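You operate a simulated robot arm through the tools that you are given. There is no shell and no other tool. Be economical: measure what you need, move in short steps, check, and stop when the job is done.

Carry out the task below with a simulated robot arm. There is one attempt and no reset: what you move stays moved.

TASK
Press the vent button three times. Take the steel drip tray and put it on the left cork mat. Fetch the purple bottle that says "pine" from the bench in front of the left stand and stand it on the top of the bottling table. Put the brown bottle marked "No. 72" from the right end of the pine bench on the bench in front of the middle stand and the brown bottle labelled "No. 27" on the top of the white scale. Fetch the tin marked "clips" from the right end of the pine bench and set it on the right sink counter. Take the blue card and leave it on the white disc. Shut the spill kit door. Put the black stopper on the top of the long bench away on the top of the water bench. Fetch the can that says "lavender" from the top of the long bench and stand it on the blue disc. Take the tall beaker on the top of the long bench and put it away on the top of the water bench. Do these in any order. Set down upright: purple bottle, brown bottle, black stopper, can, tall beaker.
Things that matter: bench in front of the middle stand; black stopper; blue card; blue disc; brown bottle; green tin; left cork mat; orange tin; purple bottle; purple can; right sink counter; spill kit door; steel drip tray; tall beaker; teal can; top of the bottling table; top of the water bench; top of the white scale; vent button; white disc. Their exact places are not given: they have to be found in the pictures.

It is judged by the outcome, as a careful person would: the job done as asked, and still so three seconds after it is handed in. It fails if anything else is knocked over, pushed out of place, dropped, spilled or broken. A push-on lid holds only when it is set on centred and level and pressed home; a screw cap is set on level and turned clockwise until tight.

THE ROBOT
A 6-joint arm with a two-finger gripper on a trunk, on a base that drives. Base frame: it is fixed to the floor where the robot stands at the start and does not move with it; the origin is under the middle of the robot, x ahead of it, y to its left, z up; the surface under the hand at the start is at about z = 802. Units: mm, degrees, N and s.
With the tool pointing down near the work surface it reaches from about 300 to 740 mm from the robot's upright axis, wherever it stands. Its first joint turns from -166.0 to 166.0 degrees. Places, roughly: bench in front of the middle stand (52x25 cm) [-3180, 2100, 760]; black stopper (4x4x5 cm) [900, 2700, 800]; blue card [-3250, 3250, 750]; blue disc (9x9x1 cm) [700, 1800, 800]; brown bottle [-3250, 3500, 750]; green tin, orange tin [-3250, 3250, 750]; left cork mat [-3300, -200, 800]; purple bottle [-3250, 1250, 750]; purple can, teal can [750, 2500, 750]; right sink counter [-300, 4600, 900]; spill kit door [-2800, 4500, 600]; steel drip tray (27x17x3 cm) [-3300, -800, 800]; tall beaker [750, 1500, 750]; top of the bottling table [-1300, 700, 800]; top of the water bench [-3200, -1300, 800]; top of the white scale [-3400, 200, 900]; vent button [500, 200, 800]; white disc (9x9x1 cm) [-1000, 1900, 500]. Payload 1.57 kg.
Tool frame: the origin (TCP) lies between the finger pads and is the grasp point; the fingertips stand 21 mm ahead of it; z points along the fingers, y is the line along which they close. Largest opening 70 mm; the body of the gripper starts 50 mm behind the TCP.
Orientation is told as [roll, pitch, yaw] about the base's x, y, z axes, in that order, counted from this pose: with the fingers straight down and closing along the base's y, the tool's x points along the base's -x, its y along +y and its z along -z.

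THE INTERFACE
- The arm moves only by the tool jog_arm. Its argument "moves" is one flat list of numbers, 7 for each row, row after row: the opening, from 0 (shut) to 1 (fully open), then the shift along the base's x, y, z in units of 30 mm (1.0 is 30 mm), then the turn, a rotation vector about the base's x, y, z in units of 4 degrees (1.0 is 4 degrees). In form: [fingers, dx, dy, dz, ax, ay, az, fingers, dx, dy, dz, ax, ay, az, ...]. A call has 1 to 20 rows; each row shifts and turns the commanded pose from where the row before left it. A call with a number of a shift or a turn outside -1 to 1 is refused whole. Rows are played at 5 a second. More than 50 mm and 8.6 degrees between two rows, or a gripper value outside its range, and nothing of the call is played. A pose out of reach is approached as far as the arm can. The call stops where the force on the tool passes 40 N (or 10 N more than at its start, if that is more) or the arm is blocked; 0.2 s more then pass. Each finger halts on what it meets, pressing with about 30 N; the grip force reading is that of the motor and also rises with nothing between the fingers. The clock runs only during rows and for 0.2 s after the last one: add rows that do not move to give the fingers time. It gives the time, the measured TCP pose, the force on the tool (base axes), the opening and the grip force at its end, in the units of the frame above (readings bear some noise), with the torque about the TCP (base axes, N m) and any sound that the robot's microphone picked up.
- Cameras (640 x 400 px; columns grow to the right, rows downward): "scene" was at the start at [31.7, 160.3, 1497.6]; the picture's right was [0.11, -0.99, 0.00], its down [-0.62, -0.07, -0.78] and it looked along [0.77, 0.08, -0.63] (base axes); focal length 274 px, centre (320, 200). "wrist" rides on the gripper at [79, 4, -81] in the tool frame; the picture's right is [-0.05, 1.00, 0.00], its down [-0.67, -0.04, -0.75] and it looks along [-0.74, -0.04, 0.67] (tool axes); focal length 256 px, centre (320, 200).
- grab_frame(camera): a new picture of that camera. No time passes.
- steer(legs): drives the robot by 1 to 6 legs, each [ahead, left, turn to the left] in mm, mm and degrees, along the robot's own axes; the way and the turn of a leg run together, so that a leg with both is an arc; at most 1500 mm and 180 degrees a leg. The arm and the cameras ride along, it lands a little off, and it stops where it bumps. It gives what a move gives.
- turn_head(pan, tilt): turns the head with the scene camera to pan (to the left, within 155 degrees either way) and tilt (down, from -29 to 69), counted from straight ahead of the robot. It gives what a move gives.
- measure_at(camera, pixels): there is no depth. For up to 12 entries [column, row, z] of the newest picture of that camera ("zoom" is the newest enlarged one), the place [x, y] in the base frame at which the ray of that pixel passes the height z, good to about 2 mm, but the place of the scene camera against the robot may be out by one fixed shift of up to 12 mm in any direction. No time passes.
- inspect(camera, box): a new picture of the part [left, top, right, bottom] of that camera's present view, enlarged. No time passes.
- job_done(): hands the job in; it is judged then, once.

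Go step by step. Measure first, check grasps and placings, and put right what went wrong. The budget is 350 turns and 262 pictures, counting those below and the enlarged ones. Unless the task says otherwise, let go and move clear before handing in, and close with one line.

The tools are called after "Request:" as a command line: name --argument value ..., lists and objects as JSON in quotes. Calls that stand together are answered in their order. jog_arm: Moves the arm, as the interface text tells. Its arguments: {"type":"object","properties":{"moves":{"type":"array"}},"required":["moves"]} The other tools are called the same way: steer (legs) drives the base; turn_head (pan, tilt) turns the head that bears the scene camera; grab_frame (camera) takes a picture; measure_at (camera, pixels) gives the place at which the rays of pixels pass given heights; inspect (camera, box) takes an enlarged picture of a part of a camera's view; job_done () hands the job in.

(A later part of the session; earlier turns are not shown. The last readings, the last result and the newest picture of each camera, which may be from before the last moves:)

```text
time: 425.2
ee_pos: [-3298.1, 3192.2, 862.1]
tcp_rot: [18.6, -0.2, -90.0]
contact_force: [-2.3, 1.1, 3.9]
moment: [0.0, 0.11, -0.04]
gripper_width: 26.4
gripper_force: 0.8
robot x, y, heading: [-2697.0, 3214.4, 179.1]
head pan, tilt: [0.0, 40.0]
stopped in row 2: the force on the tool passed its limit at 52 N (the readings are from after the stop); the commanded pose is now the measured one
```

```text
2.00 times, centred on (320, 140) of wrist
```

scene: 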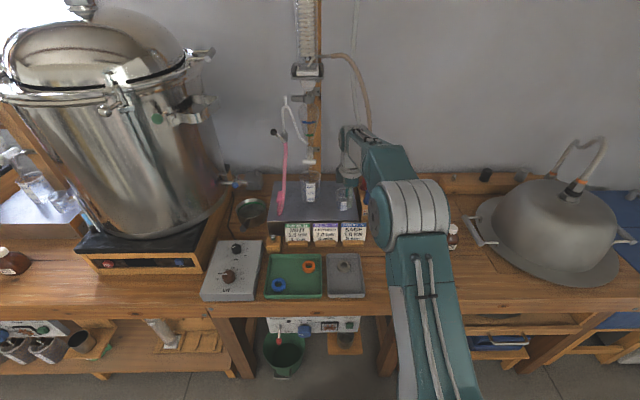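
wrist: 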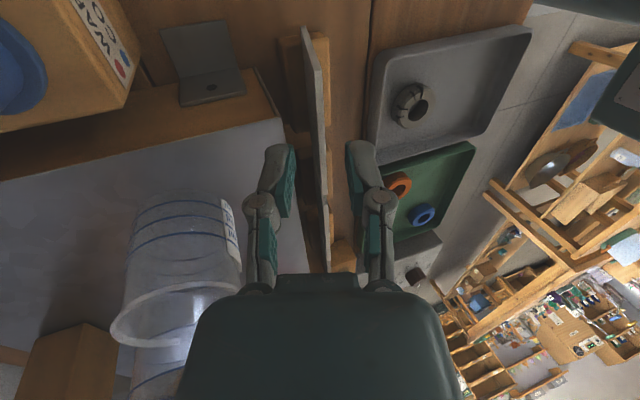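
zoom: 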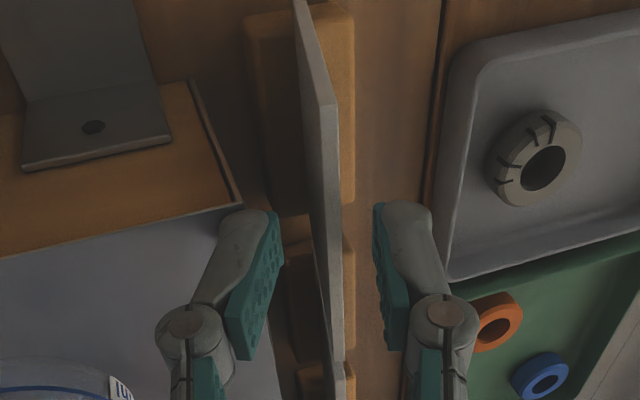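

The rear fingertip touched the platform edge (its top is ~835). I'll back up, narrow the opening to ~11 mm, and recheck.

Request:
jog_arm --moves '[0.35, -0.17, 0, 0.5, 0, -0.3, 0, 0.15, 0, 0, 0, 0, 0, 0, 0.15, 0, 0, 0, 0, 0, 0]'

Request:
inspect --camera "wrist" --box '[220, 40, 420, 240]'

Request:
inspect --camera "scene" --box '[260, 160, 420, 280]'

```text
time: 426.0
ee_pos: [-3303.0, 3193.1, 876.1]
tcp_rot: [19.9, 0.0, -90.0]
contact_force: [0.1, -0.3, 0.6]
moment: [0.0, 0.0, -0.02]
gripper_width: 10.5
gripper_force: 0.2
robot x, y, heading: [-2695.2, 3211.8, 179.2]
head pan, tilt: [0.0, 40.0]
```

```text
2.00 times, centred on (320, 140) of wrist
```

zoom: 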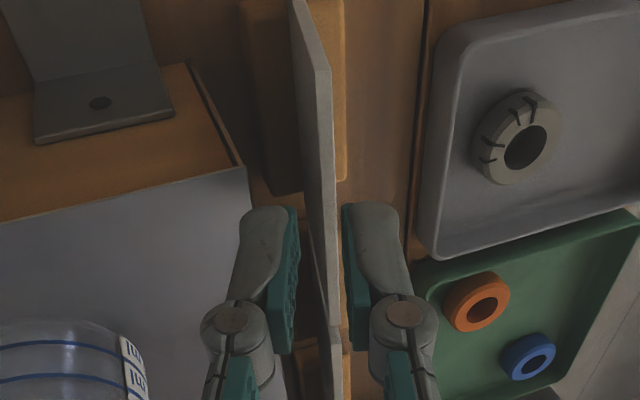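

```text
3.33 times, centred on (340, 220) of scene
```

zoom: 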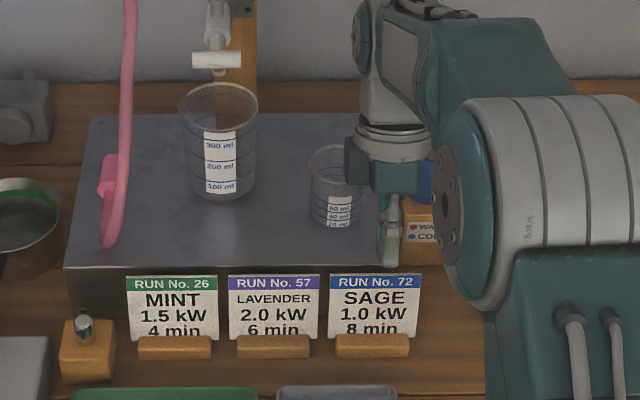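

Everything is undisturbed. The card sits ~4 mm to the +x side of the finger midline, so I'll shift and descend in steps.

Request:
jog_arm --moves '[0.15, 0.13, 0, 0.04, 0, 0, 0, 0.15, 0.15, 0, -0.4, 0, 0, 0, 0.15, 0.15, 0, -0.4, 0, 0, 0, 0.15, 0, 0, 0, 0, 0, 0]'

Request:
inspect --camera "wrist" --box '[220, 40, 420, 240]'

```text
time: 427.0
ee_pos: [-3290.9, 3192.3, 853.8]
tcp_rot: [19.9, 0.0, -90.0]
contact_force: [0.4, 0.1, -0.6]
moment: [0.01, 0.01, 0.0]
gripper_width: 10.1
gripper_force: 0.0
robot x, y, heading: [-2693.6, 3218.5, 179.2]
head pan, tilt: [0.0, 40.0]
```

```text
2.00 times, centred on (320, 140) of wrist
```

zoom: 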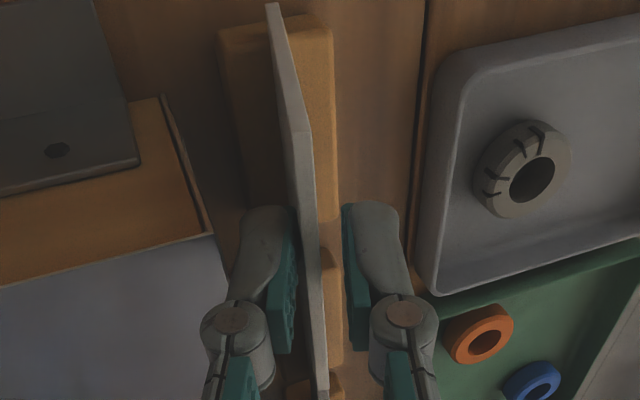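

Request:
jog_arm --moves '[0.15, -0.04, 0, -0.02, 0, 0, 0, 0.15, 0.11, 0, -0.3, 0, 0, 0, 0.15, 0.11, 0, -0.3, 0, 0, 0, 0.15, 0, 0, 0, 0, 0, 0]'

Request:
inspect --camera "wrist" --box '[220, 40, 420, 240]'

```text
time: 428.0
ee_pos: [-3285.3, 3192.4, 833.8]
tcp_rot: [19.9, 0.0, -89.9]
contact_force: [-0.1, -0.4, -0.3]
moment: [0.01, 0.0, -0.03]
gripper_width: 10.8
gripper_force: 0.1
robot x, y, heading: [-2693.2, 3213.3, 179.3]
head pan, tilt: [0.0, 40.0]
```

```text
2.00 times, centred on (320, 140) of wrist
```

zoom: 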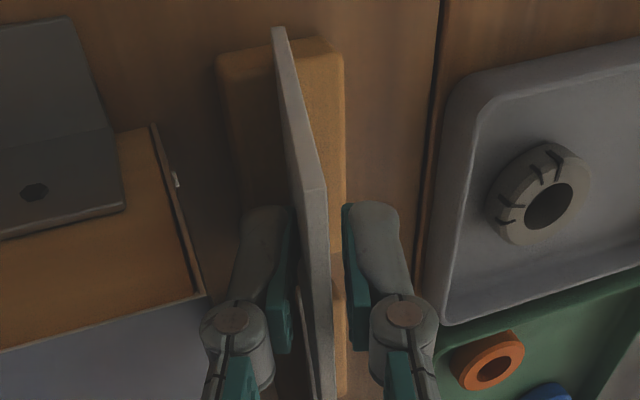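

The card is between the pads. A bit deeper (8 mm), then close.

Request:
jog_arm --moves '[0.15, 0.09, 0, -0.25, 0, 0, 0, 0, 0, 0, 0, 0, 0, 0, 0, 0, 0, 0, 0, 0, 0, 0, 0, 0, 0, 0, 0, 0]'

Request:
inspect --camera "wrist" --box '[220, 40, 420, 240]'

```text
time: 429.0
ee_pos: [-3282.3, 3193.8, 827.1]
tcp_rot: [19.9, 0.0, -90.0]
contact_force: [-0.9, -0.1, 3.5]
moment: [0.0, 0.0, 0.0]
gripper_width: 5.9
gripper_force: 30.1
robot x, y, heading: [-2693.0, 3215.0, 179.3]
head pan, tilt: [0.0, 40.0]
```

```text
2.00 times, centred on (320, 140) of wrist
```

zoom: 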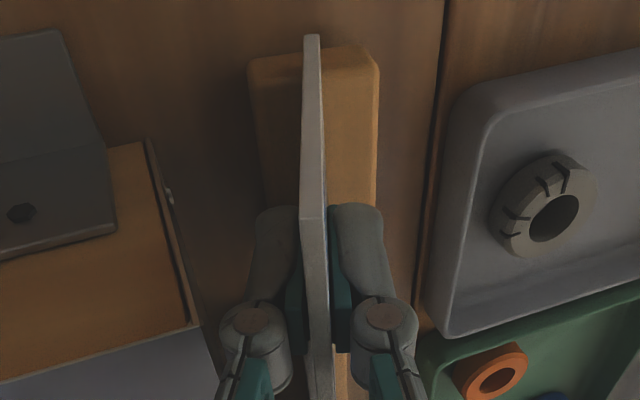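

Gripped (5.9 mm). Lift along the card's own direction.

Request:
jog_arm --moves '[0, -0.11, 0, 0.3, 0, 0, 0, 0, -0.17, 0, 0.5, 0, 0, 0, 0, -0.2, 0, 0.6, 0, 0, 0, 0, 0, 0, 0, 0, 0, 0]'

Request:
grab_frame --camera "wrist"

Request:
inspect --camera "scene" --box '[260, 160, 420, 280]'

```text
time: 430.0
ee_pos: [-3296.3, 3193.1, 869.9]
tcp_rot: [19.8, -0.1, -90.0]
contact_force: [0.1, 1.0, -0.9]
moment: [-0.01, -0.02, 0.01]
gripper_width: 6.2
gripper_force: 29.5
robot x, y, heading: [-2696.5, 3216.3, 179.1]
head pan, tilt: [0.0, 40.0]
```

```text
86 pictures are left
```

wrist: 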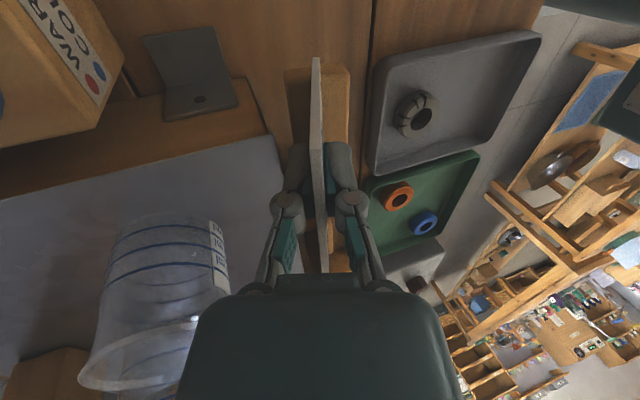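

```text
3.33 times, centred on (340, 220) of scene
```

zoom: 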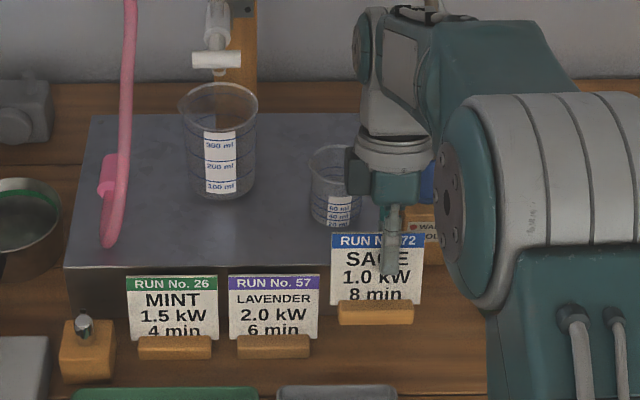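

The wooden foot is part of the card, so it came along intact. I'll raise, retract, and drive backward around to the aisle east of the table with the white disc.

Request:
jog_arm --moves '[0, 0, 0, 1, 0, 0, 0, 0, 0, 0, 1, 0, 0, 0, 0, 0.5, 0, 1, 0, 0, 0, 0, 0.9, 0, 1, 0, 0, 0, 0, 0.9, 0, 1, 0, 0, 0, 0, 0.9, 0, 0.5, 0, 0, 0, 0, 0.9, 0, 0, 0, 0, 0, 0, 0.9, 0, 0, 0, 0, 0, 0, 0.9, 0, 0, 0, 0, 0, 0, 0.9, 0, 0, 0, 0, 0]'

Request:
steer --legs '[[-1200, 0, 0], [-1200, 0, 0], [0, 1300, 0]]'

Request:
turn_head --pan 0 --tilt 40

Request:
grab_frame --camera "scene"

```text
time: 432.2
ee_pos: [-3090.7, 3193.5, 1033.7]
tcp_rot: [19.9, 0.0, -90.0]
contact_force: [0.3, -0.5, -0.6]
moment: [-0.01, -0.01, 0.0]
gripper_width: 6.0
gripper_force: 29.7
robot x, y, heading: [-2694.5, 3217.1, 179.0]
head pan, tilt: [0.0, 40.0]
```

```text
time: 450.1
ee_pos: [-717.6, 1866.5, 1034.1]
tcp_rot: [19.9, -0.1, -90.7]
contact_force: [0.6, 0.2, -1.1]
moment: [0.02, 0.0, 0.02]
gripper_width: 5.9
gripper_force: 29.8
robot x, y, heading: [-319.8, 1881.2, 178.1]
head pan, tilt: [0.0, 40.0]
```

```text
time: 450.7
ee_pos: [-718.6, 1865.7, 1033.9]
tcp_rot: [19.8, 0.0, -90.8]
contact_force: [0.1, 0.0, -0.2]
moment: [0.02, 0.01, -0.01]
gripper_width: 5.7
gripper_force: 30.0
robot x, y, heading: [-318.6, 1883.5, 178.7]
head pan, tilt: [0.0, 40.0]
```

```text
84 pictures are left
```

scene: 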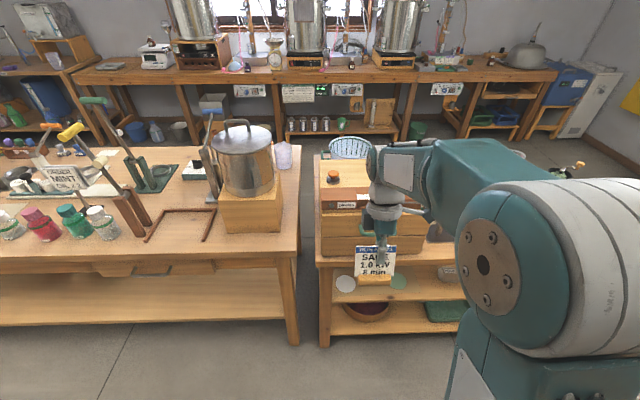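

The white disc is at about (345,284) on the middle shelf. Zooming to see the overhead clearance.

Request:
inspect --camera "scene" --box '[300, 150, 480, 350]'

Request:
measure_at --camera "scene" --pixels '[[345, 284, 500], [345, 284, 480], [322, 302, 500], [318, 266, 800], [420, 258, 800], [336, 284, 500], [354, 284, 500], [345, 294, 500]]'

```text
2.00 times, centred on (390, 250) of scene
```

zoom: 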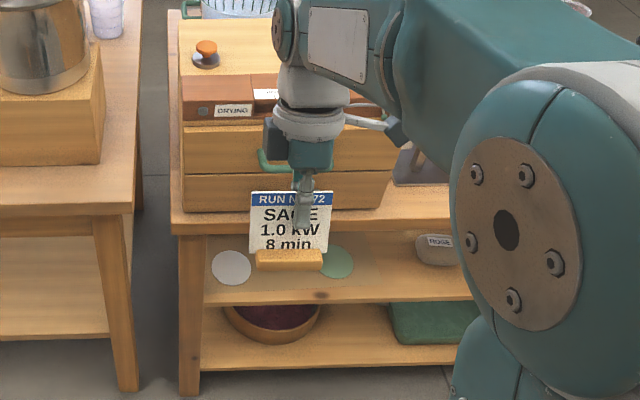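

```text
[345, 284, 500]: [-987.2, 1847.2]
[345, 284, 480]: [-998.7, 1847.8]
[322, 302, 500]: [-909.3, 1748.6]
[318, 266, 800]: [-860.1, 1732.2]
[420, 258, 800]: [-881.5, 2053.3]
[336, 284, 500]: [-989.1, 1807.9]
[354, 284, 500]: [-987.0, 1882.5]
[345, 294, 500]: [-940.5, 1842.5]
```

The disc is ~130 mm under the table top, so the hand must enter horizontally. Plan: stand the card temporarily on the bottling table's front strip (turned 90°), regrasp its side edge with a horizontal hand, then stand it on the disc. Measuring the strip.

Request:
measure_at --camera "scene" --pixels '[[230, 265, 800], [200, 240, 800], [150, 242, 800], [260, 232, 800], [297, 252, 800], [100, 242, 800]]'

Request:
steer --legs '[[0, 430, 1.3]]'

Request:
grab_frame --camera "scene"

```text
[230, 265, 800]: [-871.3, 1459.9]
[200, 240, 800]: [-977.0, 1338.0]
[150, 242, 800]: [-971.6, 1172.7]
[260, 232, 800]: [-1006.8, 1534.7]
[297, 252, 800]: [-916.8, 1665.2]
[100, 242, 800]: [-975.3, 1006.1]
```

```text
time: 453.3
ee_pos: [-724.5, 1439.5, 1034.5]
tcp_rot: [20.0, -0.1, -89.5]
contact_force: [0.2, -0.2, -0.9]
moment: [-0.01, 0.01, 0.0]
gripper_width: 5.8
gripper_force: 29.6
robot x, y, heading: [-327.1, 1461.3, 180.0]
head pan, tilt: [0.0, 40.0]
```

```text
82 pictures are left
```

scene: 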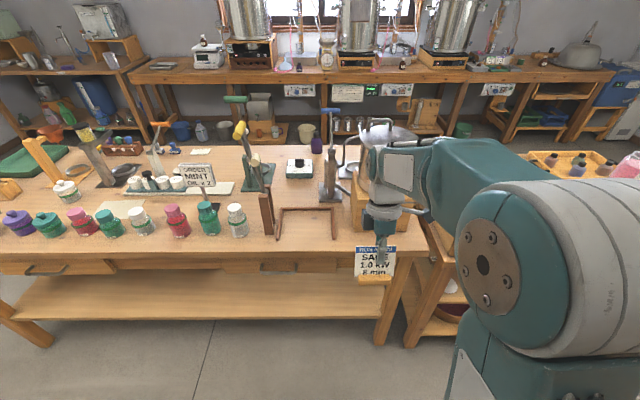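

Request:
measure_at --camera "scene" --pixels '[[345, 260, 800], [345, 235, 800], [375, 235, 800], [340, 240, 800], [420, 250, 800], [300, 262, 800], [355, 232, 800]]'

Request:
inspect --camera "scene" --box '[240, 180, 440, 300]'

```text
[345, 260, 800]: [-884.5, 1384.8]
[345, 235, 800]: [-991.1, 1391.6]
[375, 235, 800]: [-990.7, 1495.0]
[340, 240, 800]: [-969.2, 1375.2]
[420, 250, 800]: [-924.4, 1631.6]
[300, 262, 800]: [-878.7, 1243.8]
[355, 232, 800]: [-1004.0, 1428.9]
```

```text
3.20 times, centred on (340, 240) of scene
```

zoom: 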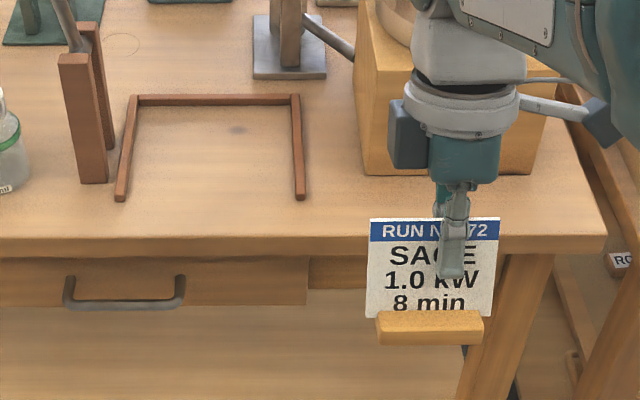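

The U-frame's interior around (-985,1262) is free. I'll drive closer and rotate the hand +90° about vertical.

Request:
steer --legs '[[190, 190, 0]]'

Request:
jog_arm --moves '[0, 0, 0, 0, 0, 0, 1, 0, 0, 0, 0, 0, 0, 1, 0, 0, 0, 0, 0, 0, 1, 0, 0, 0, 0, 0, 0, 1, 0, 0, 0, 0, 0, 0, 1, 0, 0, 0, 0, 0, 0, 1, 0, 0, 0, 0, 0, 0, 1, 0, 0, 0, 0, 0, 0, 1, 0, 0, 0, 0, 0, 0, 1, 0, 0, 0, 0, 0, 0, 1, 0, 0, 0, 0, 0, 0, 1, 0, 0, 0, 0, 0, 0, 1, 0, 0, 0, 0, 0, 0, 1, 0, 0, 0, 0, 0, 0, 1, 0, 0, 0, 0, 0, 0, 1, 0, 0, 0, 0, 0, 0, 1, 0, 0, 0, 0, 0, 0, 1, 0, 0, 0, 0, 0, 0, 1, 0, 0, 0, 0, 0, 0, 1, 0, 0, 0, 0, 0, 0, 1]'

Request:
jog_arm --moves '[0, 0, 0, 0, 0, 0, 1, 0, 0, 0, 0, 0, 0, 1, 0, 0, 0, 0, 0, 0, 0.5, 0, 0, 0, 0, 0, 0, 0]'

Request:
turn_head --pan 0 --tilt 50

Request:
grab_frame --camera "scene"

Request:
grab_frame --camera "wrist"

```text
time: 455.2
ee_pos: [-914.3, 1252.4, 1034.5]
tcp_rot: [19.9, -0.1, -89.6]
contact_force: [0.0, 0.3, -0.7]
moment: [-0.02, 0.0, -0.02]
gripper_width: 6.0
gripper_force: 29.8
robot x, y, heading: [-521.2, 1271.4, 179.5]
head pan, tilt: [0.0, 40.0]
```

```text
time: 459.4
ee_pos: [-913.9, 1247.8, 1033.4]
tcp_rot: [19.9, 0.0, -9.4]
contact_force: [-0.6, -0.8, -0.8]
moment: [-0.03, 0.0, 0.02]
gripper_width: 6.3
gripper_force: 29.9
robot x, y, heading: [-520.4, 1270.7, 179.8]
head pan, tilt: [0.0, 40.0]
```

```text
time: 460.4
ee_pos: [-915.1, 1248.6, 1034.7]
tcp_rot: [19.9, -0.2, 0.4]
contact_force: [0.4, -0.5, -0.5]
moment: [-0.02, -0.02, 0.01]
gripper_width: 6.1
gripper_force: 29.8
robot x, y, heading: [-517.4, 1274.4, 179.5]
head pan, tilt: [0.0, 40.0]
```

```text
time: 461.1
ee_pos: [-912.7, 1249.3, 1034.7]
tcp_rot: [19.9, -0.1, 0.4]
contact_force: [0.2, -0.2, -0.5]
moment: [-0.02, 0.03, -0.01]
gripper_width: 5.9
gripper_force: 29.9
robot x, y, heading: [-514.6, 1271.7, 179.8]
head pan, tilt: [0.0, 50.0]
```

```text
80 pictures are left
```

scene: 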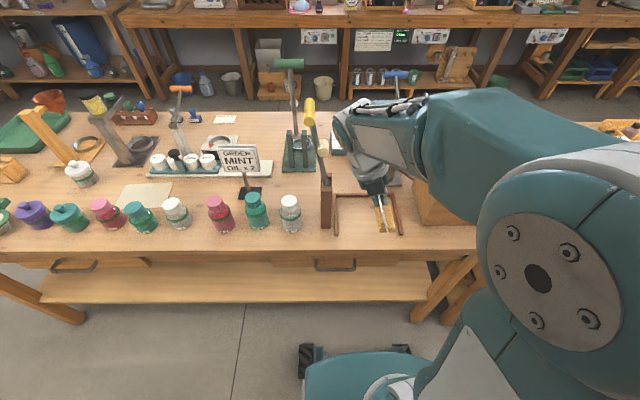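

```text
79 pictures are left
```

wrist: 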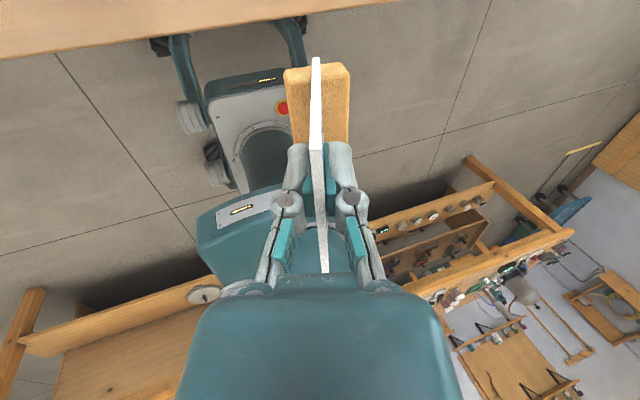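

Request:
inspect --camera "scene" --box '[290, 130, 470, 270]'

Request:
measure_at --camera "scene" --pixels '[[337, 233, 800], [402, 233, 800], [337, 193, 800], [395, 193, 800], [360, 250, 800], [320, 228, 800], [332, 228, 800], [383, 230, 962]]'

```text
2.86 times, centred on (380, 200) of scene
```

zoom: 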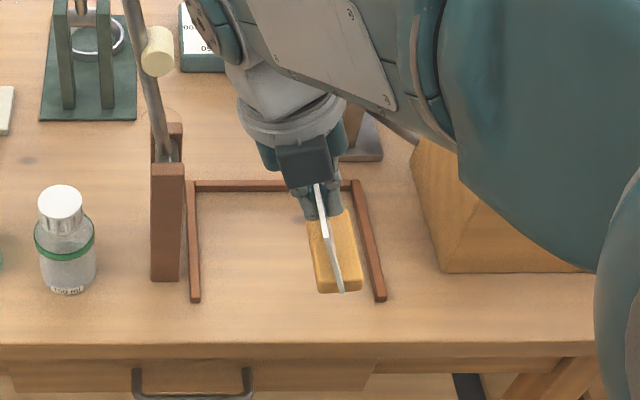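

```text
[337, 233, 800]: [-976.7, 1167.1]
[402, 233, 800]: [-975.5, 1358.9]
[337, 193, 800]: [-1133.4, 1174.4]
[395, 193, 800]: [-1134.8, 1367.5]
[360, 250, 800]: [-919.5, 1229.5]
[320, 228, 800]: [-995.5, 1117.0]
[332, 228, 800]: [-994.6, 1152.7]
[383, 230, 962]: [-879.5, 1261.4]
```

Frame interior: x -977..-1133, y 1170..1362. Moving the card to centre ≈(-990,1310) and lowering.

Request:
jog_arm --moves '[0, -0.8, 0.33, 0, 0, 0, 0, 0, -0.8, 0.33, 0, 0, 0, 0, 0, -0.8, 0.33, 0, 0, 0, 0, 0, -0.7, 0.3, 0, 0, 0, 0, 0, 0, 0, -0.9, 0, 0, 0, 0, 0, 0, -0.9, 0, 0, 0, 0, 0, 0, -0.9, 0, 0, 0, 0, 0, 0, -0.9, 0, 0, 0, 0, 0, 0, -0.9, 0, 0, 0, 0, 0, 0, 0, 0, 0, 0]'

Request:
inspect --camera "scene" --box '[290, 130, 470, 270]'

Request:
grab_frame --camera "wrist"

```text
time: 463.3
ee_pos: [-1007.4, 1287.9, 898.6]
tcp_rot: [19.8, 0.0, 0.5]
contact_force: [-0.3, -0.1, -0.8]
moment: [-0.03, -0.01, -0.01]
gripper_width: 5.9
gripper_force: 30.2
robot x, y, heading: [-520.5, 1271.5, 179.5]
head pan, tilt: [0.0, 50.0]
```

```text
2.86 times, centred on (380, 200) of scene
```

zoom: 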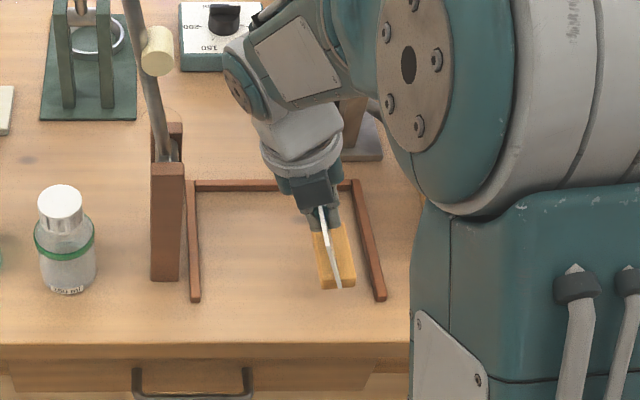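

```text
76 pictures are left
```

wrist: 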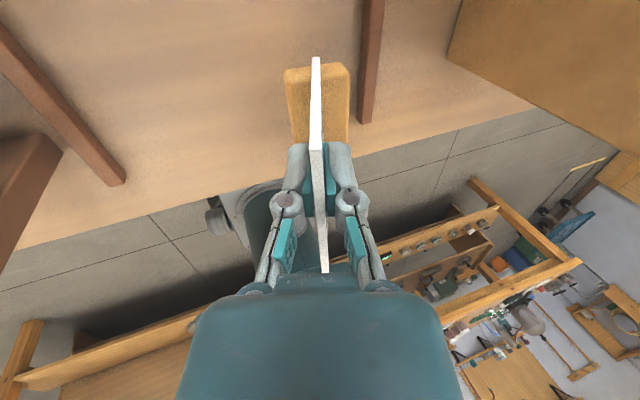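

I'll shift 15 mm away from the bar and lower with fine steps.

Request:
jog_arm --moves '[0, 0, -0.5, 0, 0, 0, 0, 0, 0, 0, -0.4, 0, 0, 0, 0, 0, 0, -0.2, 0, 0, 0, 0, 0, 0, -0.1, 0, 0, 0, 0, 0, 0, -0.1, 0, 0, 0, 0, 0, 0, -0.1, 0, 0, 0, 0, 0, 0, 0, 0, 0, 0]'

Request:
inspect --camera "scene" --box '[290, 130, 470, 270]'

```text
time: 464.9
ee_pos: [-1006.8, 1272.3, 873.1]
tcp_rot: [19.9, -0.1, 0.4]
contact_force: [-1.2, 0.2, -0.4]
moment: [-0.03, 0.03, 0.0]
gripper_width: 6.1
gripper_force: 30.0
robot x, y, heading: [-514.1, 1275.9, 179.5]
head pan, tilt: [0.0, 50.0]
```

```text
2.86 times, centred on (380, 200) of scene
```

zoom: 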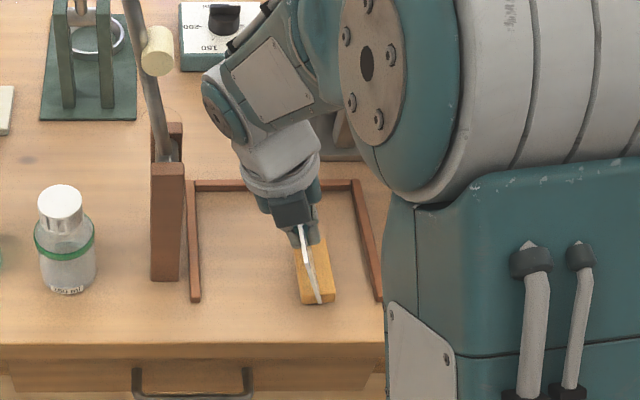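

Request:
jog_arm --moves '[0, 0, 0, -0.07, 0, 0, 0, 0, 0, 0, -0.07, 0, 0, 0, 0, 0, 0, -0.07, 0, 0, 0, 0, 0, 0, 0, 0, 0, 0]'

```text
time: 465.9
ee_pos: [-1007.2, 1271.2, 867.2]
tcp_rot: [20.0, 0.0, 0.4]
contact_force: [2.9, 0.2, 17.4]
moment: [0.06, -0.43, -0.07]
gripper_width: 5.7
gripper_force: 30.2
robot x, y, heading: [-519.6, 1274.2, 179.5]
head pan, tilt: [0.0, 50.0]
```

Contact. Release and retreat along the tool axis, then back up 200 mm and check the card stands.

Request:
jog_arm --moves '[0, 0, 0, 0.05, 0, 0, 0, 0.1, 0, 0, 0, 0, 0, 0, 0.25, 0, 0, 0, 0, 0, 0, 0.25, 0, 0, 0, 0, 0, 0, 0.25, 0, -0.15, 0.42, 0, 0, 0, 0.25, 0, -0.2, 0.56, 0, 0, 0, 0.25, 0, -0.3, 0.84, 0, 0, 0, 0.25, 0, -0.1, 0.84, 0, 0, 0, 0.25, 0, 0, 0.9, 0, 0, 0, 0.25, 0, 0, 0.9, 0, 0, 0]'

Request:
steer --legs '[[-200, 0, 0]]'

Request:
grab_frame --camera "scene"

Request:
inspect --camera "scene" --box '[300, 120, 480, 250]'

```text
time: 468.1
ee_pos: [-1007.2, 1249.6, 1001.2]
tcp_rot: [19.8, -0.1, 0.4]
contact_force: [0.1, 0.3, 0.3]
moment: [-0.01, -0.04, 0.01]
gripper_width: 17.6
gripper_force: 0.0
robot x, y, heading: [-516.2, 1274.5, 179.5]
head pan, tilt: [0.0, 50.0]
```

```text
time: 469.7
ee_pos: [-807.3, 1248.6, 1000.4]
tcp_rot: [19.8, -0.1, 0.4]
contact_force: [0.1, 0.0, 0.0]
moment: [0.01, -0.01, -0.03]
gripper_width: 17.6
gripper_force: 0.0
robot x, y, heading: [-317.2, 1271.9, 179.5]
head pan, tilt: [0.0, 50.0]
```

```text
74 pictures are left
```

scene: 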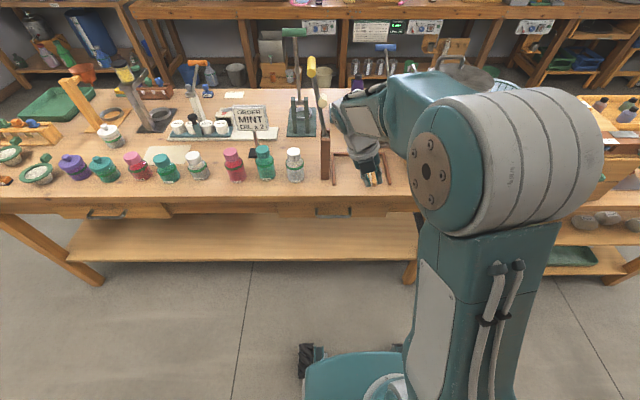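

```text
3.08 times, centred on (390, 185) of scene
```

zoom: 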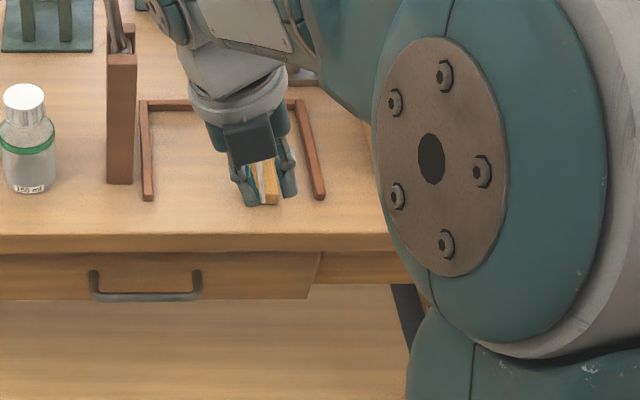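

Now rotate the hand about the card normal by 90° to point horizontally at −x.

Request:
jog_arm --moves '[0.4, 0, 0, 0, 0, 0.94, 0.34, 0.4, 0, 0, 0, 0, 0.94, 0.34, 0.4, 0, 0, 0, 0, 0.94, 0.34, 0.4, 0, 0, 0, 0, 0.94, 0.34, 0.4, 0, 0, 0, 0, 0.94, 0.34, 0.4, 0, 0, 0, 0, 0.94, 0.34, 0.4, 0, 0, 0, 0, 0.94, 0.34, 0.4, 0, 0, 0, 0, 0.94, 0.34, 0.4, 0, 0, 0, 0, 0.94, 0.34, 0.4, 0, 0, 0, 0, 0.94, 0.34, 0.4, 0, 0, 0, 0, 0.94, 0.34, 0.4, 0, 0, 0, 0, 0.94, 0.34, 0.4, 0, 0, 0, 0, 0.94, 0.34, 0.4, 0, 0, 0, 0, 0.94, 0.34, 0.4, 0, 0, 0, 0, 0.94, 0.34, 0.4, 0, 0, 0, 0, 0.94, 0.34, 0.4, 0, 0, 0, 0, 0.94, 0.34, 0.4, 0, 0, 0, 0, 0.94, 0.34, 0.4, 0, 0, 0, 0, 0.94, 0.34, 0.4, 0, 0, 0, 0, 0.94, 0.34]'

Request:
jog_arm --moves '[0.4, 0, 0, 0, 0, 0.94, 0.34, 0.4, 0, 0, 0, 0, 0.94, 0.34, 0.4, 0, 0, 0, 0, 0.47, 0.17, 0.4, 0, 0, 0, 0, 0, 0]'

Request:
grab_frame --camera "wrist"

Request:
grab_frame --camera "scene"

```text
time: 473.9
ee_pos: [-803.8, 1233.1, 1003.1]
tcp_rot: [64.9, 67.4, 62.9]
contact_force: [-0.3, -0.1, 0.5]
moment: [0.0, -0.01, -0.02]
gripper_width: 28.2
gripper_force: 0.1
out of reach, approached as far as the arm can: row 20
robot x, y, heading: [-318.2, 1276.3, 179.5]
head pan, tilt: [0.0, 50.0]
```

```text
time: 474.9
ee_pos: [-798.6, 1199.5, 1005.8]
tcp_rot: [90.0, 69.7, 89.7]
contact_force: [-0.4, 0.3, 0.5]
moment: [-0.01, 0.01, -0.03]
gripper_width: 27.9
gripper_force: 0.2
out of reach, approached as far as the arm can: row 1, 2, 3
robot x, y, heading: [-316.2, 1275.4, 179.5]
head pan, tilt: [0.0, 50.0]
```

```text
72 pictures are left
```

wrist: 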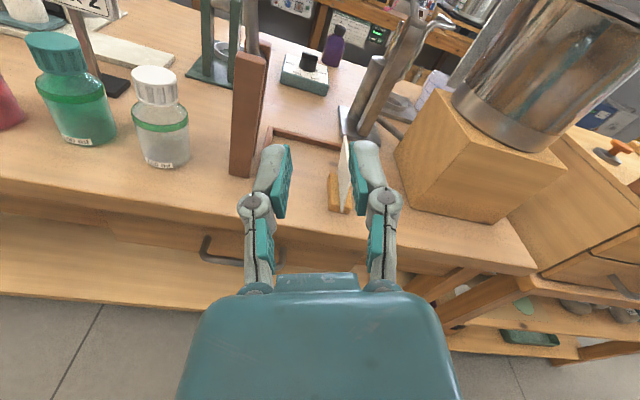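

```text
71 pictures are left
```

scene: 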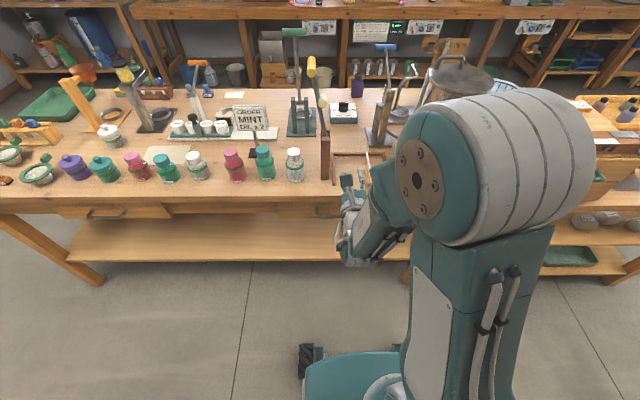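

The hand is horizontal with the correct roll; reach favours y ≈76 mm left of my axis, so I'll strafe right 80 mm, then lower toward the card's side edge.

Request:
steer --legs '[[0, -80, 0]]'

Request:
jog_arm --moves '[0.4, 0, 0, -0.9, 0, 0, 0, 0.4, 0, 0, -0.9, 0, 0, 0, 0.4, 0, 0, -0.9, 0, 0, 0, 0.4, 0, 0, -0.9, 0, 0, 0, 0.4, 0, 0, -0.9, 0, 0, 0, 0.4, 0, 0, -0.9, 0, 0, 0, 0.4, 0, 0, 0, 0, 0, 0]'

Request:
grab_frame --camera "wrist"

```text
time: 476.0
ee_pos: [-797.9, 1254.7, 1005.1]
tcp_rot: [89.8, 68.9, 89.7]
contact_force: [-1.2, -1.4, -0.6]
moment: [-0.04, 0.0, -0.15]
gripper_width: 28.2
gripper_force: 0.2
robot x, y, heading: [-315.3, 1347.0, 179.3]
head pan, tilt: [0.0, 50.0]
```

```text
time: 477.6
ee_pos: [-797.3, 1272.4, 844.5]
tcp_rot: [89.8, 70.2, 89.6]
contact_force: [0.3, 0.2, 0.7]
moment: [0.0, 0.0, 0.0]
gripper_width: 28.0
gripper_force: 0.1
out of reach, approached as far as the arm can: row 2
robot x, y, heading: [-315.3, 1343.9, 179.5]
head pan, tilt: [0.0, 50.0]
```

```text
70 pictures are left
```

wrist: 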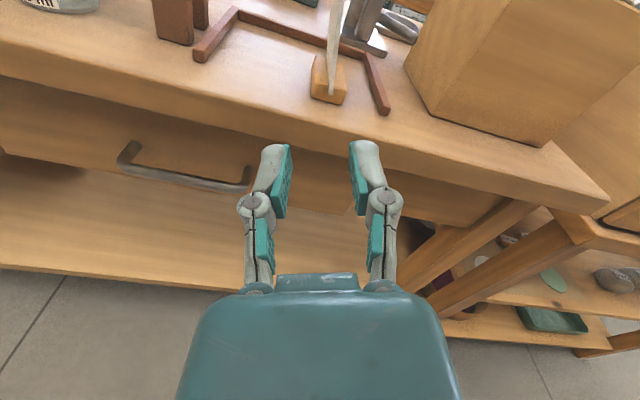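

Request:
inspect --camera "wrist" --box '[250, 0, 420, 200]'

Request:
measure_at --camera "wrist" --pixels '[[310, 97, 798], [345, 104, 798], [332, 92, 818]]'

```text
2.00 times, centred on (335, 100) of wrist
```

zoom: 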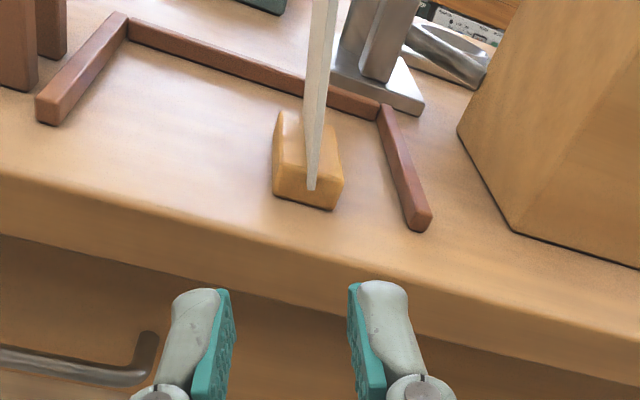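

```text
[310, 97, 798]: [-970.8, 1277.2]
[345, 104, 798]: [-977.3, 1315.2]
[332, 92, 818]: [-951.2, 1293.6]
```

The card edge is at about (-950, y≈1285 at z 842). I'll shift +12 mm in y and advance.

Request:
jog_arm --moves '[0.4, -0.8, 0.2, 0, 0, 0, 0, 0.4, -0.8, 0.2, 0, 0, 0, 0, 0.4, -0.8, 0, -0.1, 0, 0, 0, 0.4, -0.8, 0, 0, 0, 0, 0, 0.4, 0, 0, 0, 0, 0, 0]'

Request:
inspect --camera "wrist" --box '[220, 0, 420, 240]'

```text
time: 478.8
ee_pos: [-884.0, 1245.9, 841.5]
tcp_rot: [90.0, 69.9, 89.2]
contact_force: [0.2, 0.6, -0.2]
moment: [0.01, -0.01, -0.02]
gripper_width: 27.9
gripper_force: 0.2
out of reach, approached as far as the arm can: row 1, 2, 3, 4
robot x, y, heading: [-317.0, 1344.1, 179.7]
head pan, tilt: [0.0, 50.0]
```

```text
1.67 times, centred on (320, 120) of wrist
```

zoom: 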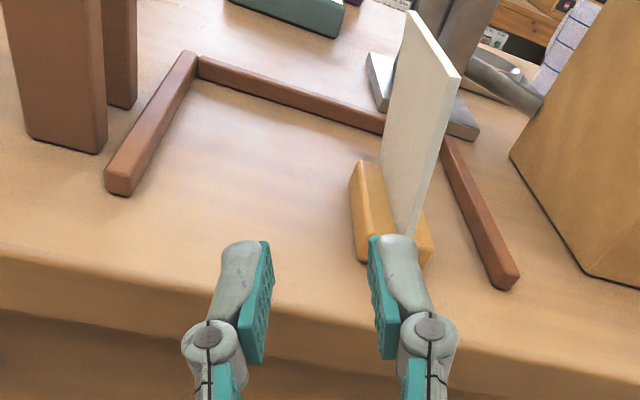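

A wrist limit needs the target ~10–15° left of my axis. I'll back off 60 mm, strafe right 110 mm, and realign.

Request:
jog_arm --moves '[0.4, 0.9, 0, 0, 0, 0, 0, 0.4, 0.9, 0, 0, 0, 0, 0, 0.4, 0, 0, 0, 0, 0, 0]'

Request:
steer --legs '[[0, -110, 0]]'

Request:
grab_frame --camera "wrist"

```text
time: 479.6
ee_pos: [-830.4, 1246.5, 842.0]
tcp_rot: [89.8, 69.9, 89.7]
contact_force: [0.1, -0.3, 0.6]
moment: [0.0, 0.03, 0.0]
gripper_width: 28.0
gripper_force: 0.0
robot x, y, heading: [-318.5, 1341.4, 179.6]
head pan, tilt: [0.0, 50.0]
```

```text
time: 480.8
ee_pos: [-830.0, 1347.7, 841.1]
tcp_rot: [89.8, 69.5, 89.7]
contact_force: [-0.3, 0.0, -0.1]
moment: [0.0, -0.04, -0.01]
gripper_width: 27.8
gripper_force: 0.1
robot x, y, heading: [-316.7, 1448.8, 179.8]
head pan, tilt: [0.0, 50.0]
```

```text
67 pictures are left
```

wrist: 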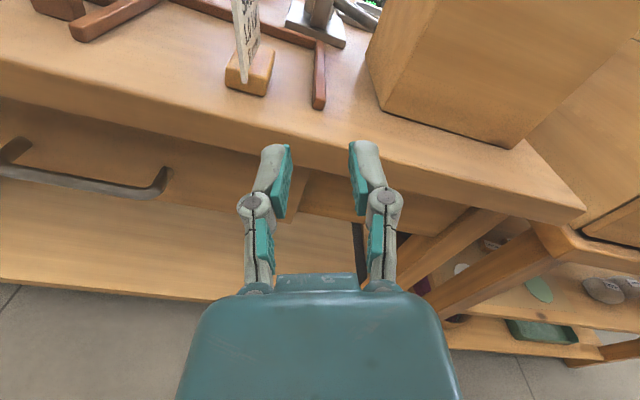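

Request:
jog_arm --moves '[0.4, 0, -0.7, 0, 0, 0, 0, 0.4, 0, -0.7, 0, 0, 0, 0, 0.4, 0, -0.7, 0, 0, 0, 0, 0.4, 0, 0, 0, 0, 0, 0]'

Request:
inspect --camera "wrist" --box '[220, 0, 420, 240]'

Request:
measure_at --camera "zoom" --pixels '[[345, 155, 818], [345, 100, 841]]'

```text
time: 481.8
ee_pos: [-827.8, 1302.6, 843.2]
tcp_rot: [89.8, 70.7, 89.7]
contact_force: [-0.7, -0.2, -0.2]
moment: [0.03, -0.01, 0.0]
gripper_width: 28.1
gripper_force: 0.0
robot x, y, heading: [-317.5, 1453.3, 179.5]
head pan, tilt: [0.0, 50.0]
```

```text
1.67 times, centred on (320, 120) of wrist
```

zoom: 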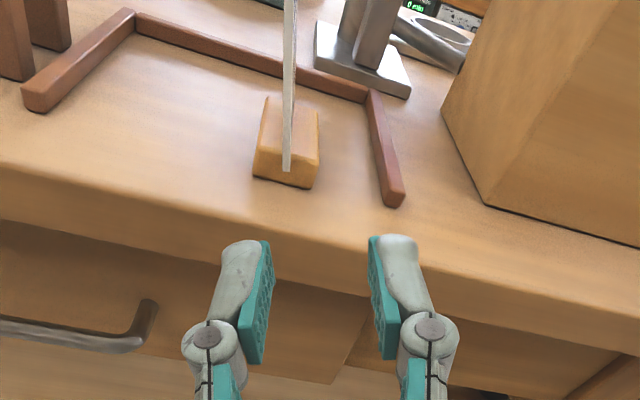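

```text
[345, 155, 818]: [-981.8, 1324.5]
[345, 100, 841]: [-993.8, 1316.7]
```

Shift −16 mm in y and advance; checking before contact.

Request:
jog_arm --moves '[0.4, -0.4, -0.55, 0, 0, 0, 0, 0.4, -0.8, 0, 0, 0, 0, 0, 0.4, -0.8, 0, 0, 0, 0, 0, 0.4, 0, 0, 0, 0, 0, 0]'

Request:
inspect --camera "wrist" --box '[220, 0, 420, 240]'

```text
time: 482.8
ee_pos: [-888.1, 1273.2, 842.4]
tcp_rot: [89.9, 70.1, 89.9]
contact_force: [0.5, -0.5, 0.3]
moment: [0.01, -0.02, -0.03]
gripper_width: 27.9
gripper_force: 0.1
robot x, y, heading: [-317.4, 1447.7, 179.8]
head pan, tilt: [0.0, 50.0]
```

```text
1.67 times, centred on (320, 120) of wrist
```

zoom: 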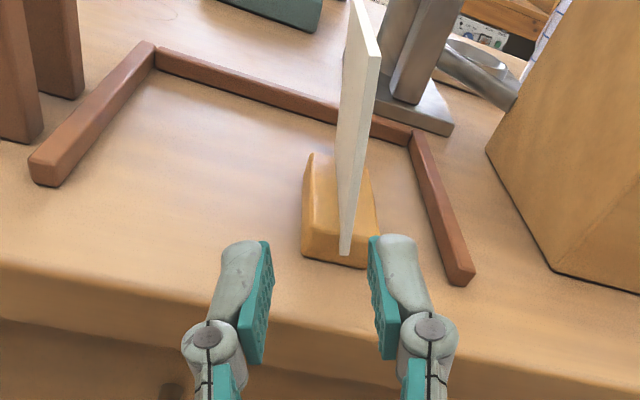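

Request:
jog_arm --moves '[0.4, -0.3, 0.37, 0, 0, 0, 0, 0.4, -0.5, 0, 0, 0, 0, 0, 0.4, 0, 0, 0, 0, 0, 0]'

Request:
inspect --camera "wrist" --box '[220, 0, 420, 240]'

```text
time: 483.6
ee_pos: [-911.5, 1287.2, 841.8]
tcp_rot: [89.8, 70.2, 89.8]
contact_force: [0.9, -0.7, 0.3]
moment: [0.02, -0.02, -0.01]
gripper_width: 27.8
gripper_force: 0.0
robot x, y, heading: [-314.8, 1449.7, 179.6]
head pan, tilt: [0.0, 50.0]
```

```text
1.67 times, centred on (320, 120) of wrist
```

zoom: 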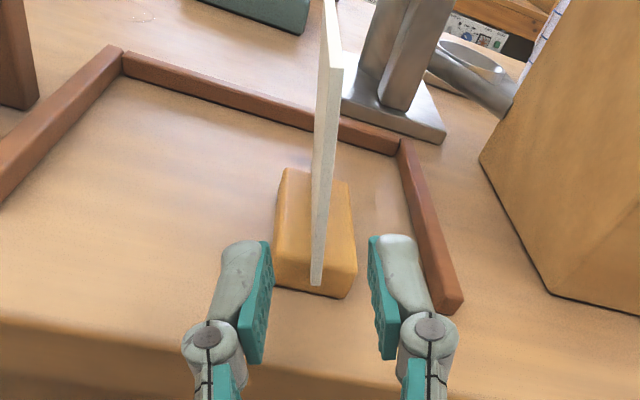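

Centred. Advance 35 mm and close.

Request:
jog_arm --moves '[0.4, -0.4, 0, 0, 0, 0, 0, 0.4, -0.4, 0, 0, 0, 0, 0, 0.4, -0.35, 0, 0, 0, 0, 0, 0.4, 0, 0, 0, 0, 0, 0]'

Request:
inspect --camera "wrist" --box '[220, 0, 420, 240]'

```text
time: 484.6
ee_pos: [-947.1, 1289.9, 841.2]
tcp_rot: [89.9, 70.3, 89.9]
contact_force: [-1.2, 0.3, 0.4]
moment: [0.03, 0.04, -0.03]
gripper_width: 28.0
gripper_force: 0.1
robot x, y, heading: [-315.8, 1450.2, 179.7]
head pan, tilt: [0.0, 50.0]
```

```text
1.67 times, centred on (320, 120) of wrist
```

zoom: 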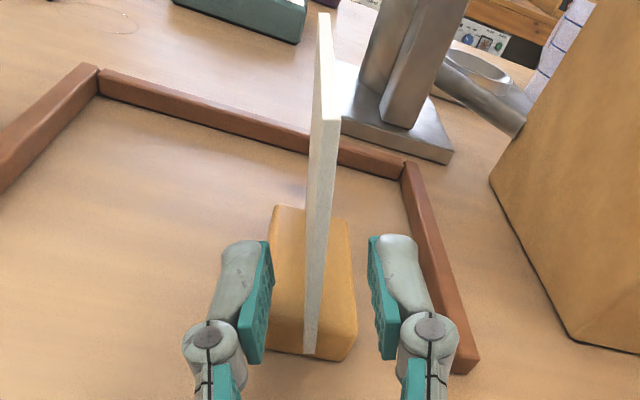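

The card is between the fingers; close and lift.

Request:
jog_arm --moves '[0.2, 0, -0.1, 0, 0, 0, 0, 0, 0, 0, 0, 0, 0, 0, 0, 0, 0, 0, 0, 0, 0, 0, 0, 0, 0, 0, 0, 0, 0, 0, 0, 0.4, 0, 0, 0, 0, 0, 0, 0.6, 0, 0, 0, 0, 0, 0, 0, 0, 0, 0]'

Request:
grab_frame --camera "wrist"

Request:
grab_frame --camera "scene"

```text
time: 486.2
ee_pos: [-947.1, 1286.6, 872.9]
tcp_rot: [89.7, 70.3, 89.7]
contact_force: [0.4, -0.1, 0.1]
moment: [-0.01, -0.06, -0.01]
gripper_width: 6.0
gripper_force: 29.8
robot x, y, heading: [-317.5, 1449.6, 179.8]
head pan, tilt: [0.0, 50.0]
```

```text
62 pictures are left
```

wrist: 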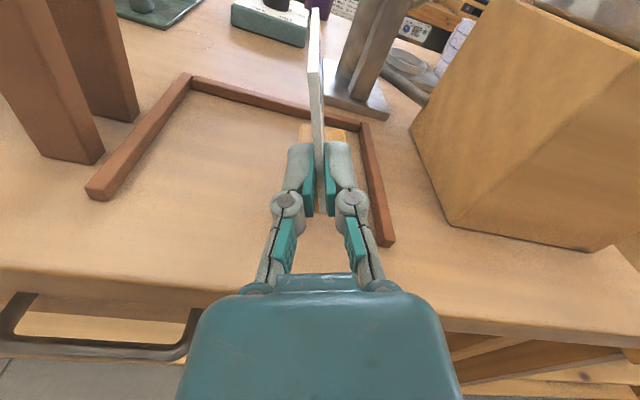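

```text
61 pictures are left
```

scene: 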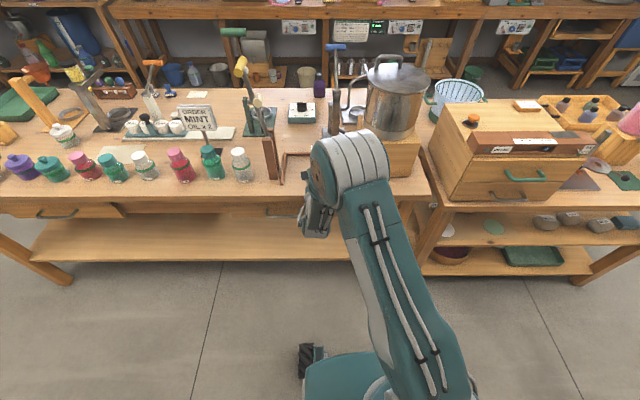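

The card is held by its side edge. I'll retract, strafe right 550 mm to face the white disc, staying back from the table.

Request:
jog_arm --moves '[0, 0, 0, 0.5, 0, 0, 0, 0, 0.9, 0, 0.3, 0, 0, 0, 0, 0.9, 0, 0, 0, 0, 0, 0, 0.9, 0, 0, 0, 0, 0]'

Request:
steer --legs '[[-120, -550, 0]]'

Request:
turn_head --pan 0 --tilt 42

Request:
grab_frame --camera "scene"

Request:
grab_frame --camera "wrist"

```text
time: 487.2
ee_pos: [-866.4, 1287.1, 896.3]
tcp_rot: [90.0, 70.2, 89.8]
contact_force: [0.2, 0.1, -0.2]
moment: [-0.01, -0.09, 0.01]
gripper_width: 5.7
gripper_force: 30.1
robot x, y, heading: [-315.0, 1442.7, 179.6]
head pan, tilt: [0.0, 50.0]
```

```text
time: 490.4
ee_pos: [-744.2, 1837.5, 894.8]
tcp_rot: [90.0, 70.2, 89.9]
contact_force: [0.0, 0.1, -0.8]
moment: [0.01, -0.04, -0.01]
gripper_width: 6.1
gripper_force: 29.9
robot x, y, heading: [-196.7, 2002.8, 179.7]
head pan, tilt: [0.0, 50.0]
```

```text
time: 491.1
ee_pos: [-743.3, 1837.9, 896.2]
tcp_rot: [90.0, 70.4, 90.0]
contact_force: [1.3, 0.6, -0.2]
moment: [0.04, -0.03, -0.01]
gripper_width: 6.0
gripper_force: 30.4
robot x, y, heading: [-190.8, 2001.5, 179.8]
head pan, tilt: [0.0, 42.0]
```

```text
60 pictures are left
```

scene: 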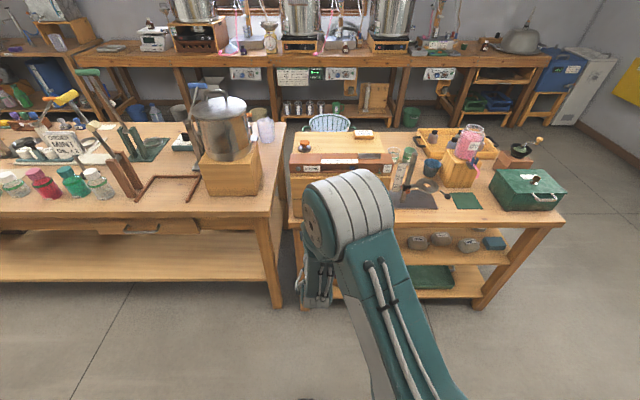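

```text
59 pictures are left
```

wrist: 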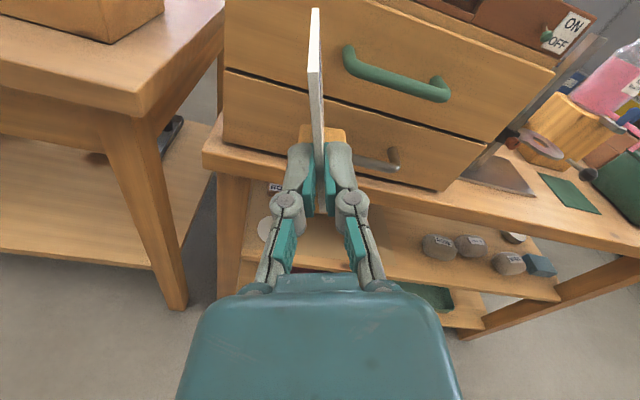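

The wrist view shows the shelf. I'll lower to shelf level with a little extra clearance from the table edge.

Request:
jog_arm --moves '[0, 0.5, 0, -0.5, 0, 0, 0, 0, 0.5, 0, -0.9, 0, 0, 0, 0, 0, 0, -1, 0, 0, 0, 0, 0, 0, -1, 0, 0, 0, 0, 0, 0, -1, 0, 0, 0, 0, 0, 0, -1, 0, 0, 0, 0, 0, 0, -1, 0, 0, 0, 0, 0, 0, -1, 0, 0, 0, 0, 0, 0, -1, 0, 0, 0, 0, 0, 0, -1, 0, 0, 0, 0, 0, 0, 0, 0, 0, 0]'

Request:
grab_frame --camera "wrist"

```text
time: 493.5
ee_pos: [-714.5, 1840.1, 614.0]
tcp_rot: [90.0, 70.3, 89.9]
contact_force: [0.2, 0.0, 0.2]
moment: [-0.03, -0.06, -0.03]
gripper_width: 6.1
gripper_force: 30.0
robot x, y, heading: [-193.4, 2004.6, 179.6]
head pan, tilt: [0.0, 42.0]
```

```text
58 pictures are left
```

wrist: 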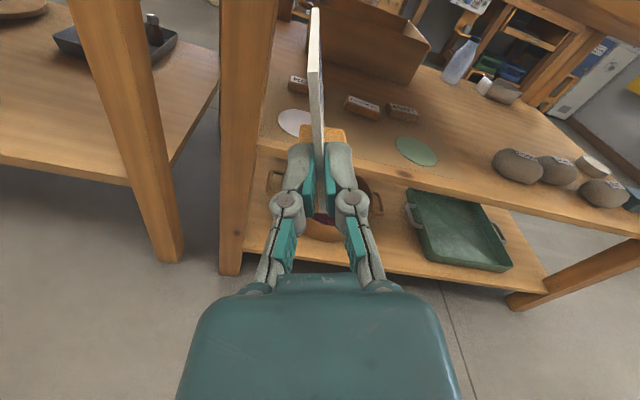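

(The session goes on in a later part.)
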